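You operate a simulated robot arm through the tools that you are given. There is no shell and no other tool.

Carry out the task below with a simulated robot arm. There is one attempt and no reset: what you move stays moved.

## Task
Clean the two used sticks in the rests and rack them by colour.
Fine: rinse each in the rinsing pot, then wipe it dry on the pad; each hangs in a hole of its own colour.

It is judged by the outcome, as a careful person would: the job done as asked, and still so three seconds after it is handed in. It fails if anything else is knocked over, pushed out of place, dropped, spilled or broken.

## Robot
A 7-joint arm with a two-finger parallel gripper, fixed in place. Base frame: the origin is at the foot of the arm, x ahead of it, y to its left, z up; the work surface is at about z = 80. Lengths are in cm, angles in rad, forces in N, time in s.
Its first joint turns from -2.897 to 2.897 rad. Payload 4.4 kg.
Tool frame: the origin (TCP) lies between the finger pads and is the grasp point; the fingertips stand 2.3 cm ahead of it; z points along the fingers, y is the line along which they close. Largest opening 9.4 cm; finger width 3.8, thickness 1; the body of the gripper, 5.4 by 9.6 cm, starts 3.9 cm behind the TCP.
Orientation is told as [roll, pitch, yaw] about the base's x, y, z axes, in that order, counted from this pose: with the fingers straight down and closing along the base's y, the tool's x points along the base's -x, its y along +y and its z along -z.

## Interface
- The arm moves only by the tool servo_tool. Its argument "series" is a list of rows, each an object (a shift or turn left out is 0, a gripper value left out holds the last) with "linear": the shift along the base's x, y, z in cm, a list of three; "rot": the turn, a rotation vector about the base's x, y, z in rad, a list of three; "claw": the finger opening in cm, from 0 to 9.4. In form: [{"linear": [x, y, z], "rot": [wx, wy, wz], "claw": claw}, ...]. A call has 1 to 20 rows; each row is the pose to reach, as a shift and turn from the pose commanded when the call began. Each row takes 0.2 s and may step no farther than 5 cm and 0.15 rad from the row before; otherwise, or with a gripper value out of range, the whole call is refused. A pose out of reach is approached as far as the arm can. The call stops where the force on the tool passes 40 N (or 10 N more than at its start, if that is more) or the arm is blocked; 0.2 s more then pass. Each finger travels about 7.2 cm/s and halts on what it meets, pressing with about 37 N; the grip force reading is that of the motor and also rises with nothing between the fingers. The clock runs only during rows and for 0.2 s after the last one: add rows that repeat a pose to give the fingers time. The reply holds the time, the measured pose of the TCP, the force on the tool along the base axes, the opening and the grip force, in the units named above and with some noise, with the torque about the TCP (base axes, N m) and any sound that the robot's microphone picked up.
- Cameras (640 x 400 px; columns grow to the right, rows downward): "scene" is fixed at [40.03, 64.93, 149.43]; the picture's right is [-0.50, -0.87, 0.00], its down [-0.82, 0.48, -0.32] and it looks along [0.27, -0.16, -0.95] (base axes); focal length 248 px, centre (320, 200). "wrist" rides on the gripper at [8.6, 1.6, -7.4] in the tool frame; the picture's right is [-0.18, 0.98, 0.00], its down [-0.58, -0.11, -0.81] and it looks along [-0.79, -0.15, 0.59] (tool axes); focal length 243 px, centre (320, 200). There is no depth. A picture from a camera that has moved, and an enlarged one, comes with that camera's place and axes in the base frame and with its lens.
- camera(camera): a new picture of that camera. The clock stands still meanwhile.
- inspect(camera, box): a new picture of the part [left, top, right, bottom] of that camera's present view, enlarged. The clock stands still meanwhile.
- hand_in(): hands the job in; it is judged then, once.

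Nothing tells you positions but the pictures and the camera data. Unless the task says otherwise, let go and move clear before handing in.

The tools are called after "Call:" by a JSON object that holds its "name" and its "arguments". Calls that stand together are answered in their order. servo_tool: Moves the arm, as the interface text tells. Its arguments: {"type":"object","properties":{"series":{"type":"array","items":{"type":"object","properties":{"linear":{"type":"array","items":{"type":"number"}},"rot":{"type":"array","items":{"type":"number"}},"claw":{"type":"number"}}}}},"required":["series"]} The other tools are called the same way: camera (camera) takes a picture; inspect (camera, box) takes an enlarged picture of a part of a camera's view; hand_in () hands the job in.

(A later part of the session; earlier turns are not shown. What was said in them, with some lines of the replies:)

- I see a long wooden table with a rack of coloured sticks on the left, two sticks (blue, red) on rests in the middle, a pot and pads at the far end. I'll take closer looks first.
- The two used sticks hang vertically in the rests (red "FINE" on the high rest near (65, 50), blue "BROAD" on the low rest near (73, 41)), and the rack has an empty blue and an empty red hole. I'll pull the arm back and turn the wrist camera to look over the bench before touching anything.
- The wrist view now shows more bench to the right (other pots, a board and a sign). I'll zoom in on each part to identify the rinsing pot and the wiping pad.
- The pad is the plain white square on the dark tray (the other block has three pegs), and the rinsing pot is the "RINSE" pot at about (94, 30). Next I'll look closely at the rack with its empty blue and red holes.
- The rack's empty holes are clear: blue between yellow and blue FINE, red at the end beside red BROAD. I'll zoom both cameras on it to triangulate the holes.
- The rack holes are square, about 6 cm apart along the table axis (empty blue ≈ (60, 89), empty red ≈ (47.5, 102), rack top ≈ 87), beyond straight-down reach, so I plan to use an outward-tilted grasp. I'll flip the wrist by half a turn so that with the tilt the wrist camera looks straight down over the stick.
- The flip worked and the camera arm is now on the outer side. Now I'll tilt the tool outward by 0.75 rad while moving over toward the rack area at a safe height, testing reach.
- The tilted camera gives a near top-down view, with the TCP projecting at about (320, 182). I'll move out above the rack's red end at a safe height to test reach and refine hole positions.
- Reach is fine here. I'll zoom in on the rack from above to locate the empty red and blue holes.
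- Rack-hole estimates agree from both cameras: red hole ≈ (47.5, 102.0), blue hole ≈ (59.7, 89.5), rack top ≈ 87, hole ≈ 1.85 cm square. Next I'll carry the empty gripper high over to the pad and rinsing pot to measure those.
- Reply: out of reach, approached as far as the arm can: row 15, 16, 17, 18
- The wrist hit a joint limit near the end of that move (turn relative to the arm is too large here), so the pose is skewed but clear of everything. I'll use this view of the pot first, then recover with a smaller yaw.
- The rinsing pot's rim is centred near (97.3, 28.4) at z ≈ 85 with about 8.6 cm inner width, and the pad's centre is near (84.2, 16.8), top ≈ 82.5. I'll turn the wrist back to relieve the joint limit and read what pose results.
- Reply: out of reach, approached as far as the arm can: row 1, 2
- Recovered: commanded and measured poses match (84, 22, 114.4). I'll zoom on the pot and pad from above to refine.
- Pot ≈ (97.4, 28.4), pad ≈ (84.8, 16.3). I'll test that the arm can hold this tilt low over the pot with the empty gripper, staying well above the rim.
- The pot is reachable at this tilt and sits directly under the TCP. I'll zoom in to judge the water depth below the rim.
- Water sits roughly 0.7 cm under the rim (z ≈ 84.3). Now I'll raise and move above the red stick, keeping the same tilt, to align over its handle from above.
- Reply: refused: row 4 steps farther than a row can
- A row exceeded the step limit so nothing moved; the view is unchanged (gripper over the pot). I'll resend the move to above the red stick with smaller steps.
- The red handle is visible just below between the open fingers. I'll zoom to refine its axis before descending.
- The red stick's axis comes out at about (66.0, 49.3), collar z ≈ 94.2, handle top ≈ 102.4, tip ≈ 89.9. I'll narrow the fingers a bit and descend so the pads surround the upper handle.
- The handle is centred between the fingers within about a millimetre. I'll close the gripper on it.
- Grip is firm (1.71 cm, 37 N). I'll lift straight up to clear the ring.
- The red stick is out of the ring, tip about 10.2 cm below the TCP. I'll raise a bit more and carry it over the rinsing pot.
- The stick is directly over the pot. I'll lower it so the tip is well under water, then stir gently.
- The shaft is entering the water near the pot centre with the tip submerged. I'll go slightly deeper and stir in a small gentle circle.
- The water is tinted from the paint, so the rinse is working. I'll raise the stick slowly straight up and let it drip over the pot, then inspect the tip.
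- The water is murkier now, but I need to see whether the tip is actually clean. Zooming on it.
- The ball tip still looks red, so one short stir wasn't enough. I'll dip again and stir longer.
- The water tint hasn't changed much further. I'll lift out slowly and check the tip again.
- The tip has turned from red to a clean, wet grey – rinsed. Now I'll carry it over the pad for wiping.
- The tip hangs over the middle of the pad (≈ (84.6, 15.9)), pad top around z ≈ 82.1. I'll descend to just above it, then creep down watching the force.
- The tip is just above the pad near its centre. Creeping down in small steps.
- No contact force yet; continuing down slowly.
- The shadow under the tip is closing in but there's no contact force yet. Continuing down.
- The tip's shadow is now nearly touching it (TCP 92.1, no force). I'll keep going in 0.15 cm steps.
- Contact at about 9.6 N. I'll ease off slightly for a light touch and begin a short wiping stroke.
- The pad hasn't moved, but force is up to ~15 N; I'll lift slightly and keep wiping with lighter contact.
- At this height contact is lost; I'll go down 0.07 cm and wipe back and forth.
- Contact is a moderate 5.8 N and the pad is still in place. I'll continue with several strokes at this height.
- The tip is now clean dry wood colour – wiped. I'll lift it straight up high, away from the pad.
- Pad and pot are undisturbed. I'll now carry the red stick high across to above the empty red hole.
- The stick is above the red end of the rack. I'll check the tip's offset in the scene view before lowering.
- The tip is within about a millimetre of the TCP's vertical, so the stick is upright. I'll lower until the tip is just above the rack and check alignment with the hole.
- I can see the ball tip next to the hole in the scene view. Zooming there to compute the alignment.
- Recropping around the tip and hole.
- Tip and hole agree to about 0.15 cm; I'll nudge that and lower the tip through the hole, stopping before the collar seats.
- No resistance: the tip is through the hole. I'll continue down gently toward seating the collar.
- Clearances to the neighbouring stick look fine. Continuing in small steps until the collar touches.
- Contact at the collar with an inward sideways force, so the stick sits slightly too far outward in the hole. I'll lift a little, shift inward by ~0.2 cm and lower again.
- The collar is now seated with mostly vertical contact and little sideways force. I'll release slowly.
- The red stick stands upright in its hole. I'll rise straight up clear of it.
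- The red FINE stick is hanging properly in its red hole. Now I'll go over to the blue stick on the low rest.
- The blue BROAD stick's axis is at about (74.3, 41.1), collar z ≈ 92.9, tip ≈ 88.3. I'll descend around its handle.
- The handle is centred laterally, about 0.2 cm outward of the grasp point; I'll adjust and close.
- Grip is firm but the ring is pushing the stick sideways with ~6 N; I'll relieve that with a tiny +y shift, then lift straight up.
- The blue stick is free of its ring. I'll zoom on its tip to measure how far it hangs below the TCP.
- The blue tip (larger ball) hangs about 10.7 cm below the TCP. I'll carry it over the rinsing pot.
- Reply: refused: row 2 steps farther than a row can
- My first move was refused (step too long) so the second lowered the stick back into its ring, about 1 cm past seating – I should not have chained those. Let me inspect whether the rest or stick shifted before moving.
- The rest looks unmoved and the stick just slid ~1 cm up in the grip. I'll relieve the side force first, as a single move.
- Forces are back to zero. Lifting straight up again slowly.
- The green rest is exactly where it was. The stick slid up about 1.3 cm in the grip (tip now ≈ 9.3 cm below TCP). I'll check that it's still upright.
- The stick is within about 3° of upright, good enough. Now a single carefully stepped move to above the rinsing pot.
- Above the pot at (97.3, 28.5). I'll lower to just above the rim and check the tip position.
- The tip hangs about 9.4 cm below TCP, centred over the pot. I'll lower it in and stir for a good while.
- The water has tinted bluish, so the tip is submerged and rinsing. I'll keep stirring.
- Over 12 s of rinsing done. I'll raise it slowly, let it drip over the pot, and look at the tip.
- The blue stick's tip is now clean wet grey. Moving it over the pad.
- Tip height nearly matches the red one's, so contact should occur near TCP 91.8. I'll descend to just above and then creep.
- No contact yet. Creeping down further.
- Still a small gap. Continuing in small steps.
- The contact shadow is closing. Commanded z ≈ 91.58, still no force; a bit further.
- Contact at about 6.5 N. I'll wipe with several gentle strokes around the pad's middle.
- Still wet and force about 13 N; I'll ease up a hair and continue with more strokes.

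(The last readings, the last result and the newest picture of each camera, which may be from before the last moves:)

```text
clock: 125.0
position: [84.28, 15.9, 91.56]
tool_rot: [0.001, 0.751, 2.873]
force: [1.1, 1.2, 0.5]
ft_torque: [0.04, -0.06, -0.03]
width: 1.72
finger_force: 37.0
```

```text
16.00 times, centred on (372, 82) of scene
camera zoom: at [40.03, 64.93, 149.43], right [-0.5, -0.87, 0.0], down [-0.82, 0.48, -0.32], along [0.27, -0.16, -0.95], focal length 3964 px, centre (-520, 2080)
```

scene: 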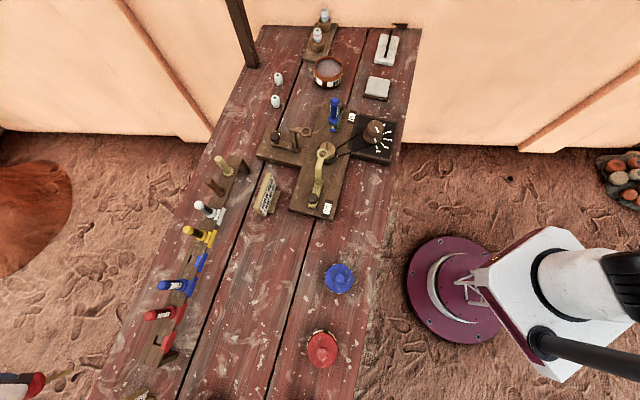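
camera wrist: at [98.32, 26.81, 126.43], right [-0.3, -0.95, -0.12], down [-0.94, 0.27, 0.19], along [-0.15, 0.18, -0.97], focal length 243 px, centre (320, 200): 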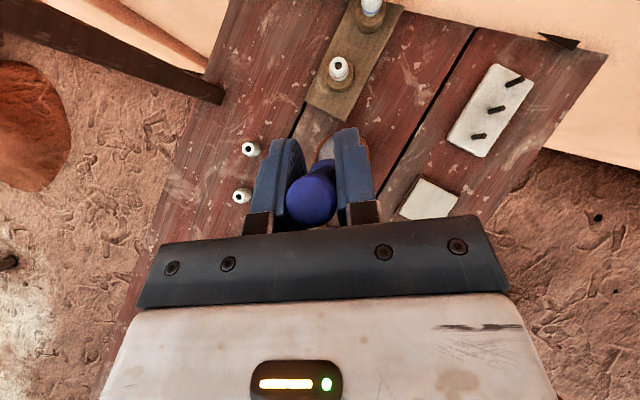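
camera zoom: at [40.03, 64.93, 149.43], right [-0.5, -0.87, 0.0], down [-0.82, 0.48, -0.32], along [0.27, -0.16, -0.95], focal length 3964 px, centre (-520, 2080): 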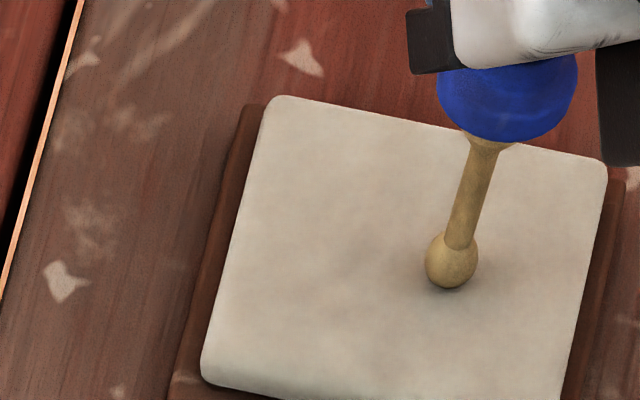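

The blue stick's tip is now dry, clean wood. Lifting it up high.

Call:
{"name": "servo_tool", "arguments": {"series": [{"linear": [0, 0, 0.5]}, {"linear": [0, 0, 2]}, {"linear": [0, 0, 5]}, {"linear": [0, 0, 9]}, {"linear": [0, 0, 13.5]}, {"linear": [0, 0, 18]}, {"linear": [0, 0, 22.5]}, {"linear": [0, 0, 26.6]}, {"linear": [0, 0, 26.6]}]}}

Call:
{"name": "camera", "arguments": {"camera": "scene"}}

Call:
{"name": "camera", "arguments": {"camera": "wrist"}}

```text
clock: 127.0
position: [83.95, 15.95, 117.98]
tool_rot: [0.002, 0.748, 2.873]
force: [-0.4, -0.6, -0.4]
ft_torque: [-0.01, 0.03, 0.01]
width: 1.74
finger_force: 37.0
```

```text
taken
```

scene: 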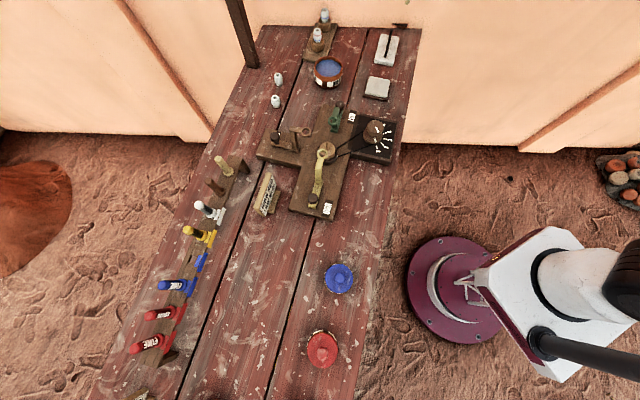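

```text
taken
camera wrist: at [84.88, 14.07, 129.3], right [-0.39, -0.91, -0.12], down [-0.91, 0.36, 0.19], along [-0.13, 0.19, -0.97], focal length 243 px, centre (320, 200)
```

wrist: 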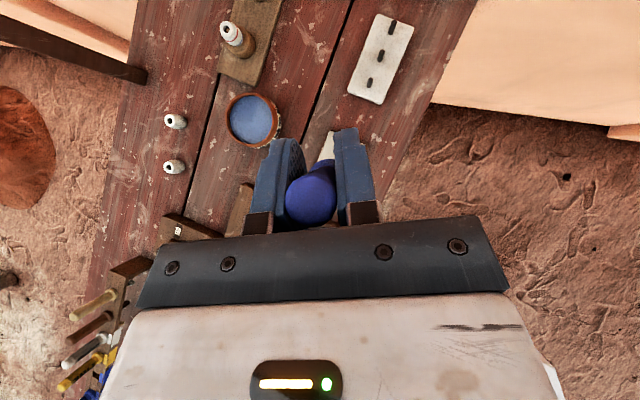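

All else is in place. Before travelling I'll zoom on the empty blue hole to compute its position.

Call:
{"name": "inspect", "arguments": {"camera": "scene", "box": [180, 240, 220, 275]}}

Call:
{"name": "inspect", "arguments": {"camera": "scene", "box": [120, 320, 190, 370]}}

```text
11.43 times, centred on (200, 258) of scene
camera zoom: at [40.03, 64.93, 149.43], right [-0.5, -0.87, 0.0], down [-0.82, 0.48, -0.32], along [0.27, -0.16, -0.95], focal length 2832 px, centre (1691, -457)
```

zoom: 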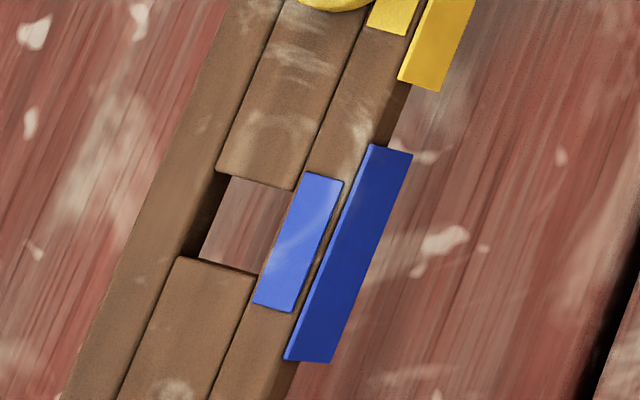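

```text
8.00 times, centred on (155, 345) of scene
camera zoom: at [40.03, 64.93, 149.43], right [-0.5, -0.87, 0.0], down [-0.82, 0.48, -0.32], along [0.27, -0.16, -0.95], focal length 1982 px, centre (1640, -960)
```

zoom: 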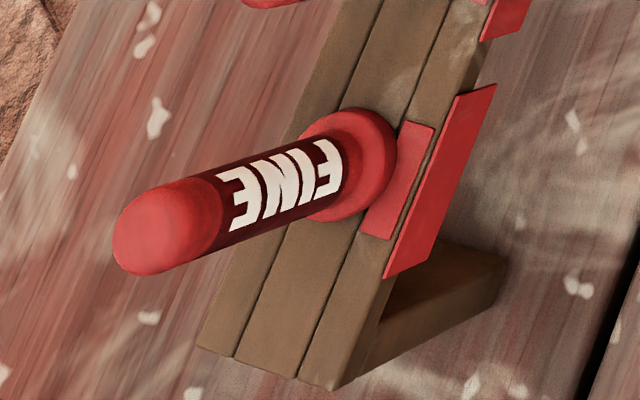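

The blue hole computes to (60.2, 89.2), consistent with the rack's 6 cm pitch. I'll carry the blue stick high across to above it.

Call:
{"name": "servo_tool", "arguments": {"series": [{"linear": [-1.42, 4.3, 0], "rot": [0, 0, 0.05]}, {"linear": [-2.85, 8.6, 0], "rot": [0, 0, 0.1]}, {"linear": [-4.27, 12.9, 0], "rot": [0, 0, 0.15]}, {"linear": [-5.69, 17.2, 0], "rot": [0, 0, 0.2]}, {"linear": [-7.12, 21.5, 0], "rot": [0, 0, 0.25]}, {"linear": [-8.54, 25.8, 0], "rot": [0, 0, 0.3]}, {"linear": [-9.96, 30.1, 0], "rot": [0, 0, 0.35]}, {"linear": [-11.39, 34.4, 0], "rot": [0, 0, 0.4]}, {"linear": [-12.81, 38.7, 0], "rot": [0, 0, 0.45]}, {"linear": [-14.24, 43.0, 0], "rot": [0, 0, 0.5]}, {"linear": [-15.66, 47.3, 0], "rot": [0, 0, 0.55]}, {"linear": [-17.08, 51.6, 0], "rot": [0, 0, 0.6]}, {"linear": [-18.51, 55.9, 0], "rot": [0, 0, 0.65]}, {"linear": [-19.93, 60.2, 0], "rot": [0, 0, 0.7]}, {"linear": [-21.35, 64.5, 0], "rot": [0, 0, 0.75]}, {"linear": [-22.78, 68.8, 0], "rot": [0, 0, 0.8]}, {"linear": [-24.2, 73.1, 0], "rot": [0, 0, 0.85]}, {"linear": [-24.2, 73.1, 0], "rot": [0, 0, 0.85]}]}}

Call:
{"name": "camera", "arguments": {"camera": "wrist"}}

Call:
{"name": "inspect", "arguments": {"camera": "scene", "box": [80, 200, 260, 400]}}

```text
clock: 130.8
position: [60.17, 89.19, 118.03]
tool_rot: [0.0, 0.753, -2.559]
force: [0.4, -0.1, -1.1]
ft_torque: [-0.03, -0.02, -0.03]
width: 1.74
finger_force: 36.7
```

```text
taken
camera wrist: at [62.13, 88.52, 129.35], right [0.43, -0.9, -0.12], down [-0.87, -0.44, 0.19], along [-0.23, 0.03, -0.97], focal length 243 px, centre (320, 200)
```

wrist: 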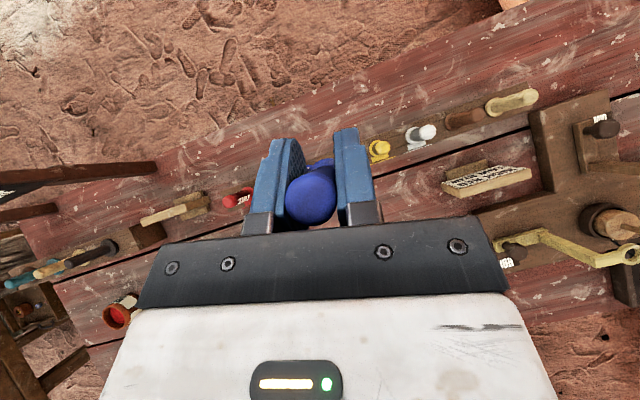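

```text
2.00 times, centred on (170, 300) of scene
camera zoom: at [40.03, 64.93, 149.43], right [-0.5, -0.87, 0.0], down [-0.82, 0.48, -0.32], along [0.27, -0.16, -0.95], focal length 496 px, centre (620, 0)
```

zoom: 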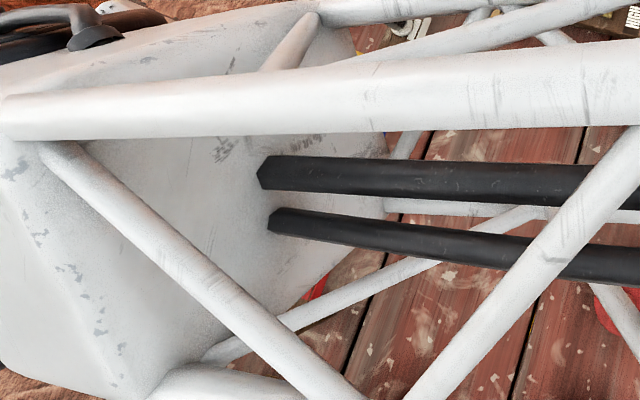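

The arm's forearm now blocks the scene camera, so I'll rely on the wrist view here. Zooming to check the stick in the grip.

Call:
{"name": "inspect", "arguments": {"camera": "wrist", "box": [220, 120, 400, 230]}}

Call:
{"name": "inspect", "arguments": {"camera": "wrist", "box": [210, 110, 450, 215]}}

```text
3.56 times, centred on (310, 175) of wrist
camera zoom: at [62.13, 88.52, 129.35], right [0.43, -0.9, -0.12], down [-0.87, -0.44, 0.19], along [-0.23, 0.03, -0.97], focal length 863 px, centre (356, 289)
```

zoom: 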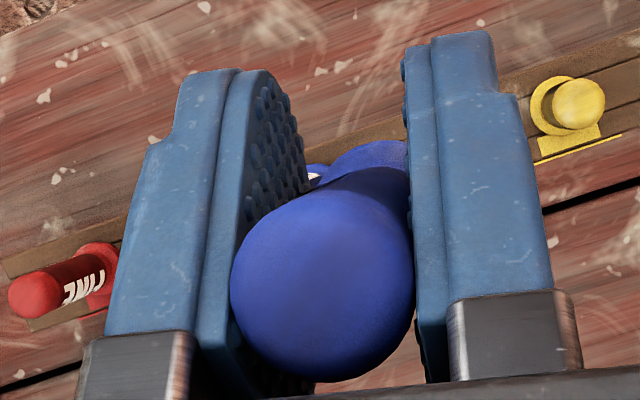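

```text
2.67 times, centred on (330, 162) of wrist
camera zoom: at [62.13, 88.52, 129.35], right [0.43, -0.9, -0.12], down [-0.87, -0.44, 0.19], along [-0.23, 0.03, -0.97], focal length 647 px, centre (293, 300)
```

zoom: 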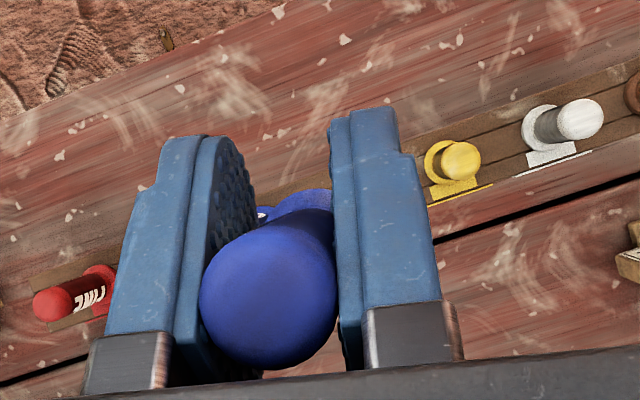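

From the wrist view the blue stick's collar sits about 0.3 cm inward of the TCP axis (slight tilt). I'll lower to just above the rack and re-measure there.

Call:
{"name": "servo_tool", "arguments": {"series": [{"linear": [0, 0, -4]}, {"linear": [0, 0, -8]}, {"linear": [0, 0, -12]}, {"linear": [0, 0, -15]}, {"linear": [0, 0, -17]}, {"linear": [0, 0, -18.4]}, {"linear": [0, 0, -18.4]}, {"linear": [0, 0, -18.4]}]}}

Call:
{"name": "inspect", "arguments": {"camera": "wrist", "box": [210, 110, 450, 230]}}

Call:
{"name": "camera", "arguments": {"camera": "scene"}}

```text
clock: 132.6
position: [60.23, 88.99, 99.75]
tool_rot: [0.001, 0.748, -2.562]
force: [0.1, 0.0, -0.3]
ft_torque: [0.03, -0.01, -0.02]
width: 1.74
finger_force: 36.8
```

```text
2.67 times, centred on (330, 170) of wrist
camera zoom: at [62.25, 88.36, 110.99], right [0.43, -0.9, -0.12], down [-0.88, -0.44, 0.19], along [-0.23, 0.03, -0.97], focal length 647 px, centre (293, 280)
```

zoom: 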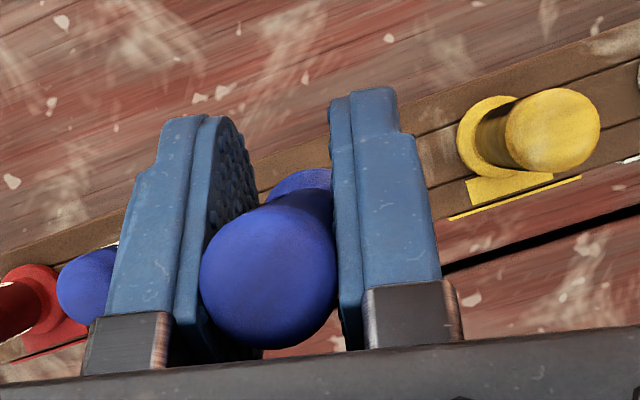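

```text
taken
```

scene: 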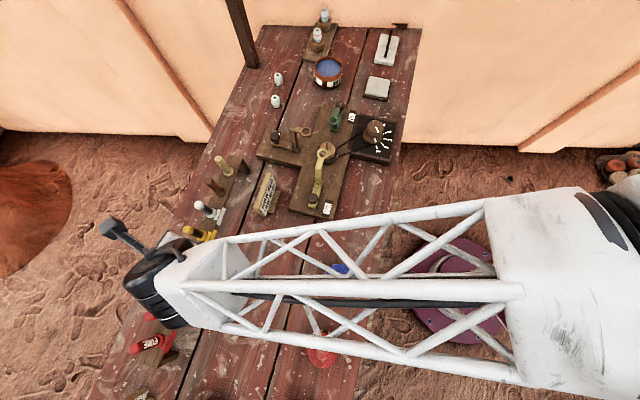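

Zooming on the scene view near the hand to see whether the tip and hole are visible.

Call:
{"name": "inspect", "arguments": {"camera": "scene", "box": [110, 220, 230, 330]}}

Call:
{"name": "inspect", "arguments": {"camera": "scene", "box": [180, 235, 220, 275]}}

```text
3.64 times, centred on (170, 275) of scene
camera zoom: at [40.03, 64.93, 149.43], right [-0.5, -0.87, 0.0], down [-0.82, 0.48, -0.32], along [0.27, -0.16, -0.95], focal length 901 px, centre (866, -73)
```

zoom: 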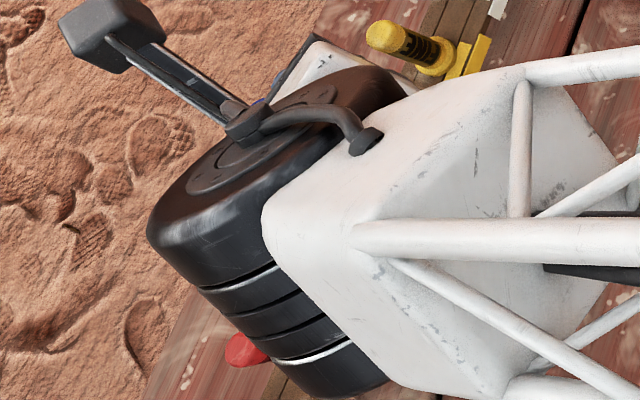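

```text
10.00 times, centred on (200, 255) of scene
camera zoom: at [40.03, 64.93, 149.43], right [-0.5, -0.87, 0.0], down [-0.82, 0.48, -0.32], along [0.27, -0.16, -0.95], focal length 2478 px, centre (1520, -350)
```

zoom: 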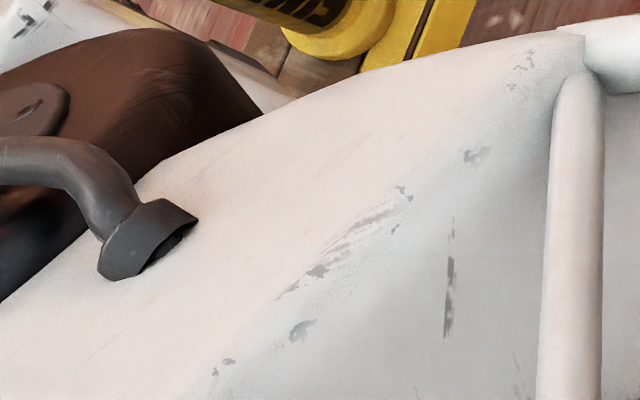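

The scene camera is blocked by the arm, but yellow's collar measured from the wrist camera confirms the blue hole at (60.2, 89.2). I'll zoom on the held stick's collar for its offset.

Call:
{"name": "inspect", "arguments": {"camera": "wrist", "box": [280, 130, 360, 210]}}

```text
5.00 times, centred on (320, 170) of wrist
camera zoom: at [62.25, 88.36, 110.99], right [0.43, -0.9, -0.12], down [-0.88, -0.44, 0.19], along [-0.23, 0.03, -0.97], focal length 1213 px, centre (320, 350)
```

zoom: 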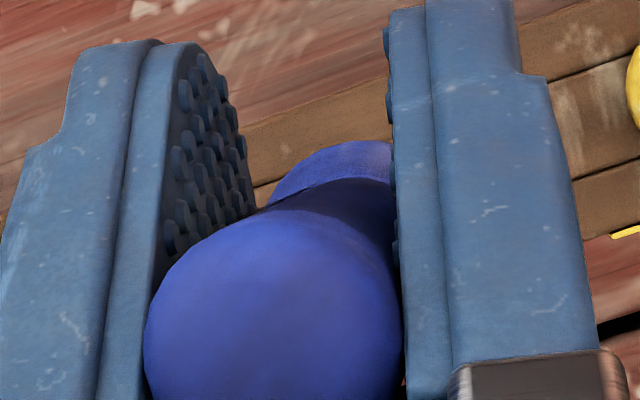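

The collar is only ~0.15 cm inward and the tip an estimated ~0.25 cm; I'll shift outward by 0.2 cm and lower carefully toward the hole, checking force.

Call:
{"name": "servo_tool", "arguments": {"series": [{"linear": [0.17, 0.11, 0]}, {"linear": [0.17, 0.11, -1]}, {"linear": [0.17, 0.11, -1.8]}, {"linear": [0.17, 0.11, -2.3]}, {"linear": [0.17, 0.11, -2.7]}, {"linear": [0.17, 0.11, -2.7]}]}}

Call:
{"name": "servo_tool", "arguments": {"series": [{"linear": [0, 0, -0.1]}, {"linear": [0, 0, -0.2]}, {"linear": [0, 0, -0.3]}, {"linear": [0, 0, -0.3]}]}}

```text
clock: 134.0
position: [60.37, 89.14, 97.05]
tool_rot: [0.003, 0.75, -2.56]
force: [0.0, 0.5, 0.2]
ft_torque: [-0.07, -0.04, 0.06]
width: 1.72
finger_force: 37.2
```

```text
clock: 135.0
position: [60.31, 89.08, 96.7]
tool_rot: [0.0, 0.748, -2.561]
force: [0.0, -0.9, -0.2]
ft_torque: [-0.03, 0.02, 0.02]
width: 1.75
finger_force: 36.5
```

No contact so far with the tip at about the rack top level. Continuing gently.

Call:
{"name": "servo_tool", "arguments": {"series": [{"linear": [0, 0, -0.1]}, {"linear": [0, 0, -0.2]}, {"linear": [0, 0, -0.3]}, {"linear": [0, 0, -0.3]}]}}

Call:
{"name": "servo_tool", "arguments": {"series": [{"linear": [0, 0, -0.1]}, {"linear": [0, 0, -0.2]}, {"linear": [0, 0, -0.3]}, {"linear": [0, 0, -0.3]}]}}

```text
clock: 136.0
position: [60.41, 89.07, 96.5]
tool_rot: [0.001, 0.749, -2.558]
force: [-0.5, 0.0, -1.1]
ft_torque: [-0.02, -0.03, 0.03]
width: 1.74
finger_force: 36.9
```

```text
clock: 137.0
position: [60.36, 89.13, 96.01]
tool_rot: [0.002, 0.749, -2.56]
force: [-0.6, 0.0, -0.3]
ft_torque: [-0.02, 0.02, -0.01]
width: 1.74
finger_force: 36.9
```

The tip is about 1 cm into the hole with no resistance. Lowering further.

Call:
{"name": "servo_tool", "arguments": {"series": [{"linear": [0, 0, -0.3]}, {"linear": [0, 0, -0.6]}, {"linear": [0, 0, -0.9]}, {"linear": [0, 0, -0.9]}]}}

Call:
{"name": "servo_tool", "arguments": {"series": [{"linear": [0, 0, -0.3]}, {"linear": [0, 0, -0.6]}, {"linear": [0, 0, -0.9]}, {"linear": [0, 0, -0.9]}]}}

Call:
{"name": "inspect", "arguments": {"camera": "wrist", "box": [210, 110, 450, 230]}}

```text
clock: 138.0
position: [60.34, 89.05, 95.15]
tool_rot: [0.0, 0.751, -2.56]
force: [0.3, -0.2, -0.3]
ft_torque: [-0.04, -0.01, 0.0]
width: 1.75
finger_force: 36.9
```

```text
clock: 139.0
position: [60.31, 89.21, 94.35]
tool_rot: [0.0, 0.751, -2.56]
force: [-0.2, 0.9, -0.3]
ft_torque: [-0.05, -0.03, 0.03]
width: 1.76
finger_force: 36.9
```

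```text
2.67 times, centred on (330, 170) of wrist
camera zoom: at [62.3, 88.52, 105.58], right [0.43, -0.9, -0.12], down [-0.88, -0.44, 0.19], along [-0.23, 0.03, -0.97], focal length 647 px, centre (293, 280)
```

zoom: 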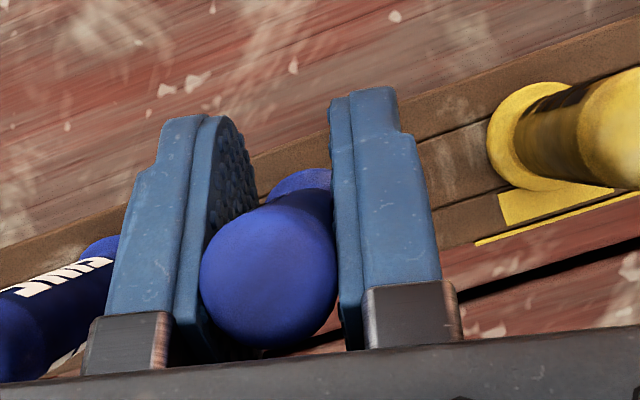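

The tip is well inside the hole. I'll check clearance between the hand and the neighbouring blue FINE stick in the full view.

Call:
{"name": "camera", "arguments": {"camera": "wrist"}}

Call:
{"name": "inspect", "arguments": {"camera": "scene", "box": [110, 220, 230, 360]}}

```text
taken
camera wrist: at [62.3, 88.52, 105.58], right [0.43, -0.9, -0.12], down [-0.88, -0.44, 0.19], along [-0.23, 0.03, -0.97], focal length 243 px, centre (320, 200)
```

wrist: 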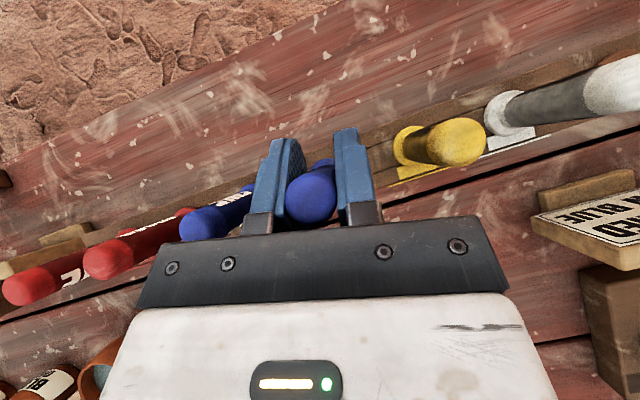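

```text
2.86 times, centred on (170, 290) of scene
camera zoom: at [40.03, 64.93, 149.43], right [-0.5, -0.87, 0.0], down [-0.82, 0.48, -0.32], along [0.27, -0.16, -0.95], focal length 708 px, centre (749, -57)
```

zoom: 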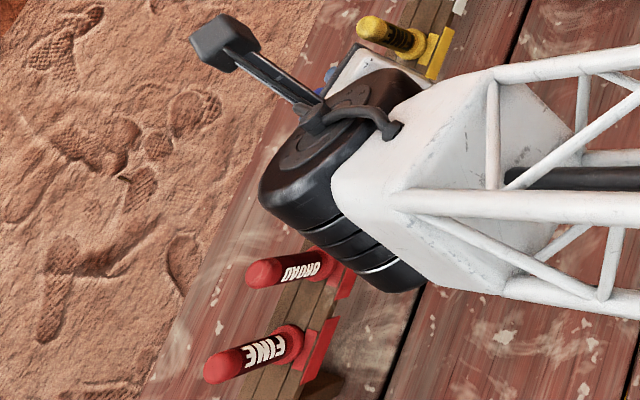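

Clearances are fine (the hand is ~3 cm above the neighbour's top there). I'll continue down toward seating.

Call:
{"name": "servo_tool", "arguments": {"series": [{"linear": [0, 0, -0.2]}, {"linear": [0, 0, -0.4]}, {"linear": [0, 0, -0.6]}, {"linear": [0, 0, -0.6]}]}}

Call:
{"name": "servo_tool", "arguments": {"series": [{"linear": [0, 0, -0.1]}, {"linear": [0, 0, -0.2]}, {"linear": [0, 0, -0.2]}]}}

Call:
{"name": "servo_tool", "arguments": {"series": [{"linear": [0, 0, -0.08]}, {"linear": [0, 0, -0.15]}, {"linear": [0, 0, -0.15]}]}}

```text
clock: 140.0
position: [60.23, 89.27, 93.66]
tool_rot: [0.002, 0.748, -2.56]
force: [1.1, 0.5, -0.3]
ft_torque: [-0.01, 0.01, 0.0]
width: 1.72
finger_force: 37.2
```

```text
clock: 140.8
position: [60.22, 89.34, 93.42]
tool_rot: [0.002, 0.75, -2.561]
force: [-0.2, 0.3, -1.0]
ft_torque: [0.02, -0.04, 0.02]
width: 1.73
finger_force: 37.2
```

```text
clock: 141.6
position: [60.18, 89.34, 93.31]
tool_rot: [0.002, 0.748, -2.562]
force: [-0.4, -0.7, -0.6]
ft_torque: [-0.02, -0.01, -0.02]
width: 1.73
finger_force: 37.0
```

No contact yet at TCP 93.3. Continuing in 0.15 cm steps.

Call:
{"name": "servo_tool", "arguments": {"series": [{"linear": [0, 0, -0.08]}, {"linear": [0, 0, -0.15]}, {"linear": [0, 0, -0.15]}]}}

Call:
{"name": "servo_tool", "arguments": {"series": [{"linear": [0, 0, -0.08]}, {"linear": [0, 0, -0.15]}, {"linear": [0, 0, -0.15]}]}}

```text
clock: 142.4
position: [60.33, 89.2, 93.22]
tool_rot: [0.003, 0.747, -2.561]
force: [0.9, 0.6, -0.3]
ft_torque: [0.01, 0.0, 0.01]
width: 1.72
finger_force: 36.7
```

```text
clock: 143.2
position: [60.27, 89.18, 93.05]
tool_rot: [0.003, 0.749, -2.56]
force: [0.2, -0.5, -0.4]
ft_torque: [0.01, -0.03, 0.03]
width: 1.74
finger_force: 37.6
```

Call:
{"name": "servo_tool", "arguments": {"series": [{"linear": [0, 0, -0.06]}, {"linear": [0, 0, -0.12]}, {"linear": [0, 0, -0.12]}]}}

Call:
{"name": "inspect", "arguments": {"camera": "wrist", "box": [210, 110, 450, 230]}}

```text
clock: 144.0
position: [60.25, 89.19, 93.01]
tool_rot: [0.002, 0.748, -2.561]
force: [-0.2, -0.3, 0.6]
ft_torque: [0.04, 0.02, 0.03]
width: 1.74
finger_force: 37.2
```

```text
2.67 times, centred on (330, 170) of wrist
camera zoom: at [62.27, 88.55, 104.21], right [0.43, -0.9, -0.12], down [-0.88, -0.44, 0.19], along [-0.23, 0.03, -0.97], focal length 647 px, centre (293, 280)
```

zoom: 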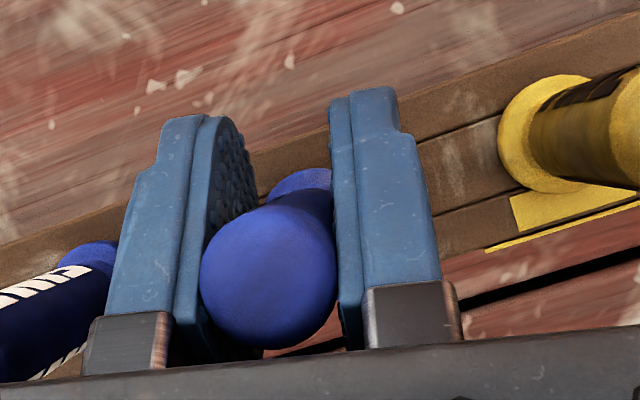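

Near seating height but still no contact. A few more small steps.

Call:
{"name": "servo_tool", "arguments": {"series": [{"linear": [0, 0, -0.06]}, {"linear": [0, 0, -0.12]}, {"linear": [0, 0, -0.12]}]}}

Call:
{"name": "servo_tool", "arguments": {"series": [{"linear": [0, 0, -0.05]}, {"linear": [0, 0, -0.1]}, {"linear": [0, 0, -0.1]}]}}

```text
clock: 144.8
position: [60.38, 89.12, 92.69]
tool_rot: [0.001, 0.75, -2.561]
force: [-0.6, 0.9, -0.3]
ft_torque: [0.01, -0.01, 0.03]
width: 1.74
finger_force: 37.1
```

```text
clock: 145.6
position: [60.29, 89.16, 92.76]
tool_rot: [0.002, 0.749, -2.562]
force: [0.4, -0.7, -0.3]
ft_torque: [0.0, 0.02, 0.04]
width: 1.75
finger_force: 37.5
```

Call:
{"name": "servo_tool", "arguments": {"series": [{"linear": [0, 0, -0.05]}, {"linear": [0, 0, -0.1]}, {"linear": [0, 0, -0.1]}]}}

Call:
{"name": "servo_tool", "arguments": {"series": [{"linear": [0, 0, -0.05]}, {"linear": [0, 0, -0.1]}, {"linear": [0, 0, -0.1]}]}}

```text
clock: 146.4
position: [60.24, 89.11, 92.62]
tool_rot: [0.004, 0.749, -2.561]
force: [0.6, 0.2, 0.2]
ft_torque: [-0.01, 0.03, -0.01]
width: 1.74
finger_force: 36.9
```

```text
clock: 147.2
position: [60.31, 89.17, 92.52]
tool_rot: [0.001, 0.749, -2.559]
force: [0.6, -0.2, -0.4]
ft_torque: [0.02, 0.0, 0.04]
width: 1.75
finger_force: 37.5
```

Still free. I'll zoom to compare the blue collar's height with its seated neighbour before going further.

Call:
{"name": "inspect", "arguments": {"camera": "wrist", "box": [280, 110, 360, 210]}}

Call:
{"name": "inspect", "arguments": {"camera": "wrist", "box": [200, 100, 480, 240]}}

```text
4.00 times, centred on (320, 160) of wrist
camera zoom: at [62.26, 88.52, 103.82], right [0.43, -0.9, -0.12], down [-0.88, -0.44, 0.19], along [-0.23, 0.03, -0.97], focal length 970 px, centre (320, 360)
```

zoom: 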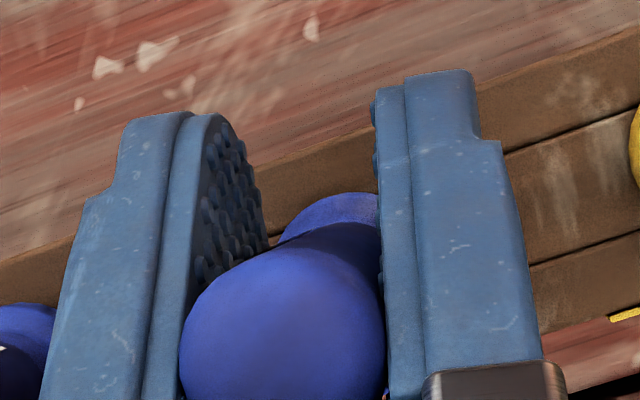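

```text
2.29 times, centred on (340, 170) of wrist
camera zoom: at [62.26, 88.52, 103.82], right [0.43, -0.9, -0.12], down [-0.88, -0.44, 0.19], along [-0.23, 0.03, -0.97], focal length 555 px, centre (274, 269)
```

zoom: 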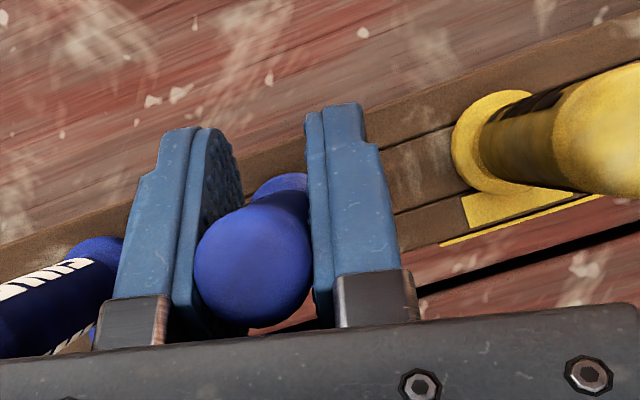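

Nothing abnormal; the collar just hasn't reached the rack top yet. Continuing with 0.1 cm steps and force checks.

Call:
{"name": "servo_tool", "arguments": {"series": [{"linear": [0, 0, -0.05]}, {"linear": [0, 0, -0.1]}, {"linear": [0, 0, -0.1]}]}}

Call:
{"name": "servo_tool", "arguments": {"series": [{"linear": [0, 0, -0.05]}, {"linear": [0, 0, -0.1]}, {"linear": [0, 0, -0.1]}]}}

```text
clock: 148.0
position: [60.37, 89.22, 92.42]
tool_rot: [0.001, 0.749, -2.559]
force: [-0.2, -0.1, 0.4]
ft_torque: [-0.04, -0.04, 0.02]
width: 1.75
finger_force: 36.6
```

```text
clock: 148.8
position: [60.44, 89.23, 92.22]
tool_rot: [0.0, 0.751, -2.561]
force: [-1.3, -0.9, 3.1]
ft_torque: [-0.01, -0.04, -0.02]
width: 1.76
finger_force: 37.3
```

Contact: 3 N upward with little side force – the collar is on the rack. I'll settle it a hair more and release slowly.

Call:
{"name": "servo_tool", "arguments": {"series": [{"linear": [0, 0, -0.03]}, {"linear": [0, 0, -0.03]}, {"linear": [0, 0, -0.03], "claw": 1.9}, {"linear": [0, 0, -0.03], "claw": 2.3}, {"linear": [0, 0, -0.03], "claw": 3.0}, {"linear": [0, 0, -0.03], "claw": 3.8}, {"linear": [0, 0, -0.03], "claw": 3.8}]}}

Call:
{"name": "inspect", "arguments": {"camera": "wrist", "box": [200, 100, 480, 240]}}

```text
clock: 150.4
position: [60.41, 89.13, 92.28]
tool_rot: [0.002, 0.75, -2.56]
force: [0.4, -0.6, -0.6]
ft_torque: [0.01, -0.01, -0.04]
width: 3.83
finger_force: 0.0
```

```text
2.29 times, centred on (340, 170) of wrist
camera zoom: at [62.3, 88.53, 103.61], right [0.43, -0.9, -0.12], down [-0.88, -0.44, 0.19], along [-0.23, 0.03, -0.97], focal length 555 px, centre (274, 269)
```

zoom: 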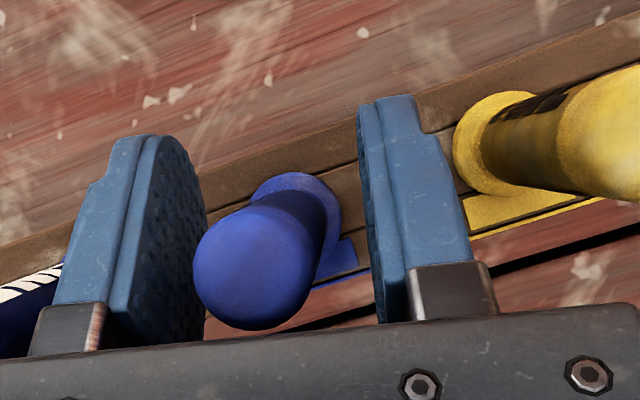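

The blue stick stands in its hole, released. I'll rise straight up clear of the sticks.

Call:
{"name": "servo_tool", "arguments": {"series": [{"linear": [0, 0, 1]}, {"linear": [0, 0, 3]}, {"linear": [0, 0, 6]}, {"linear": [0, 0, 10]}, {"linear": [0, 0, 14.5]}, {"linear": [0, 0, 19]}, {"linear": [0, 0, 23]}, {"linear": [0, 0, 23]}]}}

Call:
{"name": "camera", "arguments": {"camera": "wrist"}}

Call:
{"name": "camera", "arguments": {"camera": "scene"}}

```text
clock: 152.2
position: [60.22, 89.19, 115.48]
tool_rot: [-0.001, 0.748, -2.56]
force: [-0.8, 1.0, 0.0]
ft_torque: [-0.01, 0.01, -0.03]
width: 3.81
finger_force: 0.1
```

```text
taken
camera wrist: at [62.27, 88.62, 126.72], right [0.43, -0.9, -0.13], down [-0.88, -0.44, 0.19], along [-0.23, 0.03, -0.97], focal length 243 px, centre (320, 200)
```

wrist: 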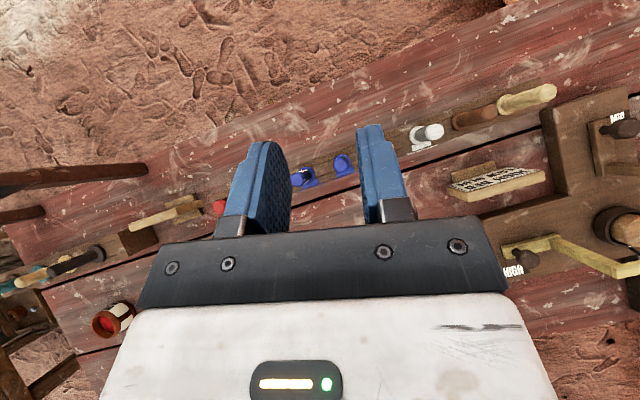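

```text
taken
```

scene: 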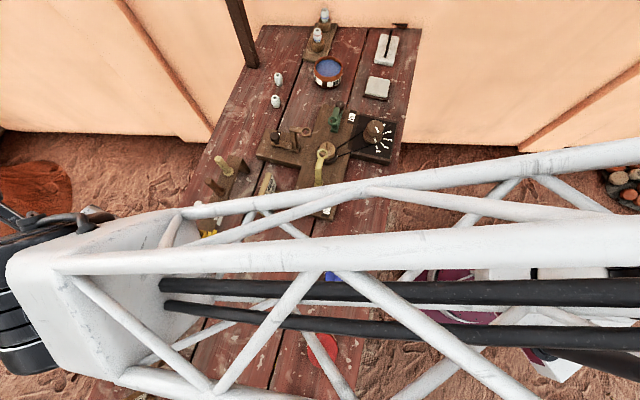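

Both sticks appear racked. I'll retract the arm inward to clear the view and verify everything.

Call:
{"name": "servo_tool", "arguments": {"series": [{"linear": [-2.5, -3.9, 1]}, {"linear": [-5, -7.8, 2]}, {"linear": [-7.5, -11.7, 3]}, {"linear": [-10, -15.6, 4]}, {"linear": [-12.5, -19.5, 5]}, {"linear": [-15, -23.4, 6]}, {"linear": [-17.5, -27.3, 6]}, {"linear": [-20, -31.2, 6]}, {"linear": [-22.5, -35.1, 6]}, {"linear": [-25, -39, 6]}, {"linear": [-25, -39, 6]}]}}

Call:
{"name": "camera", "arguments": {"camera": "scene"}}

Call:
{"name": "inspect", "arguments": {"camera": "scene", "box": [110, 190, 250, 370]}}

```text
clock: 154.6
position: [35.24, 50.27, 121.38]
tool_rot: [-0.001, 0.749, -2.559]
force: [-0.1, 0.4, 0.5]
ft_torque: [0.01, 0.03, 0.0]
width: 3.79
finger_force: 0.1
```

```text
taken
```

scene: 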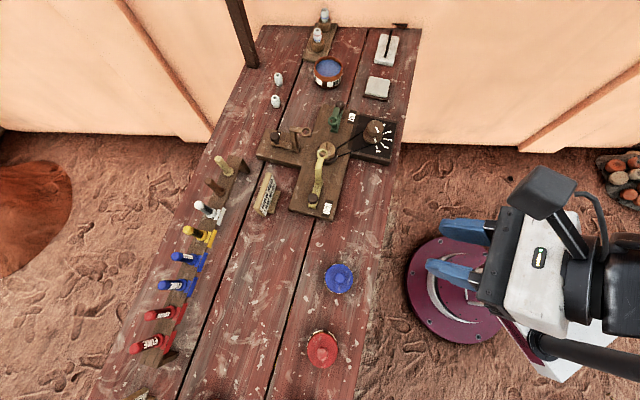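

```text
2.22 times, centred on (180, 280) of scene
camera zoom: at [40.03, 64.93, 149.43], right [-0.5, -0.87, 0.0], down [-0.82, 0.48, -0.32], along [0.27, -0.16, -0.95], focal length 551 px, centre (631, 22)
```

zoom: 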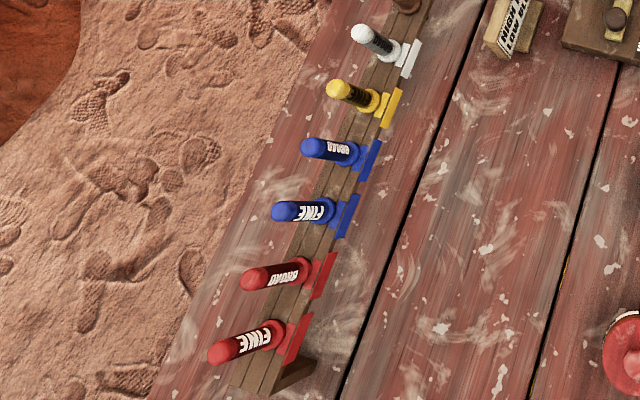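

Both sticks hang in holes of their own colours, all upright. I'll do close-up checks of the racked sticks and of the rests/pot/pad area before handing in.

Call:
{"name": "inspect", "arguments": {"camera": "scene", "box": [165, 240, 225, 285]}}

Call:
{"name": "inspect", "arguments": {"camera": "scene", "box": [120, 300, 200, 370]}}

Call:
{"name": "inspect", "arguments": {"camera": "scene", "box": [240, 0, 420, 220]}}

Call:
{"name": "camera", "arguments": {"camera": "wrist"}}

```text
8.89 times, centred on (195, 262) of scene
camera zoom: at [40.03, 64.93, 149.43], right [-0.5, -0.87, 0.0], down [-0.82, 0.48, -0.32], along [0.27, -0.16, -0.95], focal length 2202 px, centre (1431, -356)
```

zoom: 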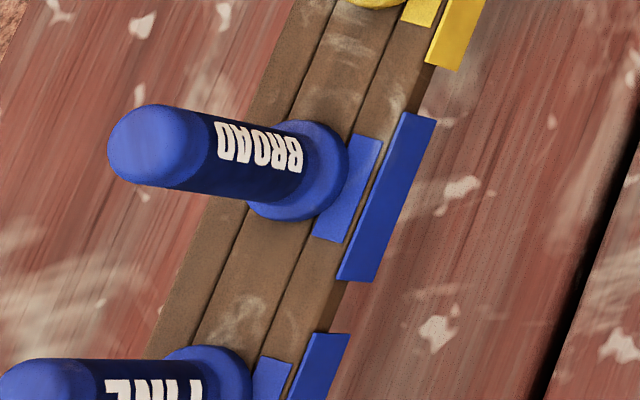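

```text
5.71 times, centred on (160, 335) of scene
camera zoom: at [40.03, 64.93, 149.43], right [-0.5, -0.87, 0.0], down [-0.82, 0.48, -0.32], along [0.27, -0.16, -0.95], focal length 1416 px, centre (1234, -571)
```

zoom: 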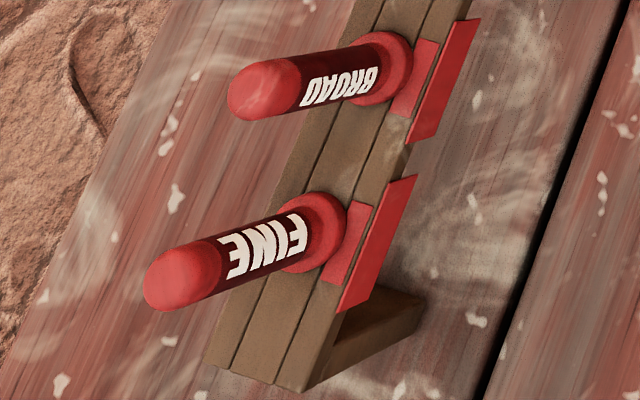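

```text
1.82 times, centred on (330, 110) of scene
camera zoom: at [40.03, 64.93, 149.43], right [-0.5, -0.87, 0.0], down [-0.82, 0.48, -0.32], along [0.27, -0.16, -0.95], focal length 450 px, centre (302, 364)
```

zoom: 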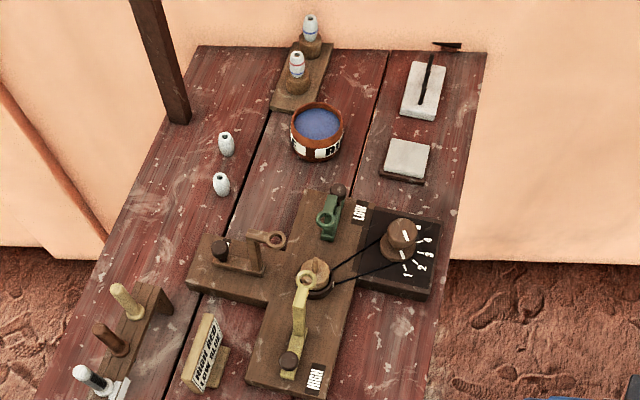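

```text
taken
camera wrist: at [37.32, 49.68, 132.65], right [0.43, -0.9, -0.12], down [-0.88, -0.44, 0.19], along [-0.23, 0.03, -0.97], focal length 243 px, centre (320, 200)
```

wrist: 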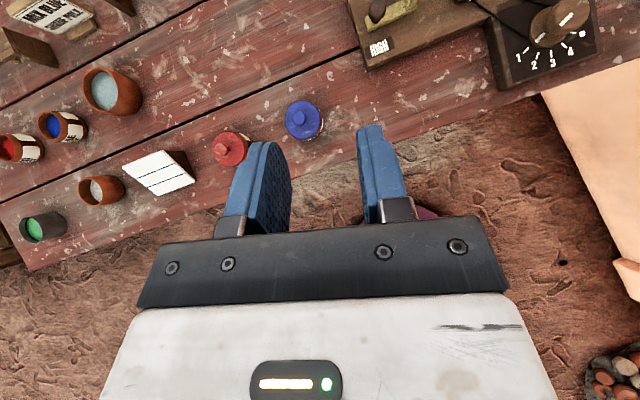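

Red FINE and blue BROAD are both rinsed, wiped to clean wood, and hang upright with collars seated in holes of their own colour. The pot, pad, rests and everything else look undisturbed and the gripper is clear, so I'm handing in.

Call:
{"name": "hand_in", "arguments": {}}

```text
The job is handed in.
```

Both sticks are cleaned and racked by colour, and the job is handed in. The red FINE stick hangs in the empty red hole and the blue BROAD stick in the empty blue hole, both upright with their collars seated.

- **Rinsing:** each tip was stirred in the RINSE pot until no paint showed. The red one needed a second dip.
- **Drying:** each tip was wiped on the pad until it looked like dry, bare wood.
- **One slip on the way:** after I first lifted the blue stick, one of my moves was refused. The next move then pushed the stick about 1 cm too far back down into its rest. The stick slid slightly in the grip. The rest looked unmoved in the pictures.
- **Final check:** the pot, pad, rests and other sticks all looked in place, and the gripper was open and clear before I handed in.
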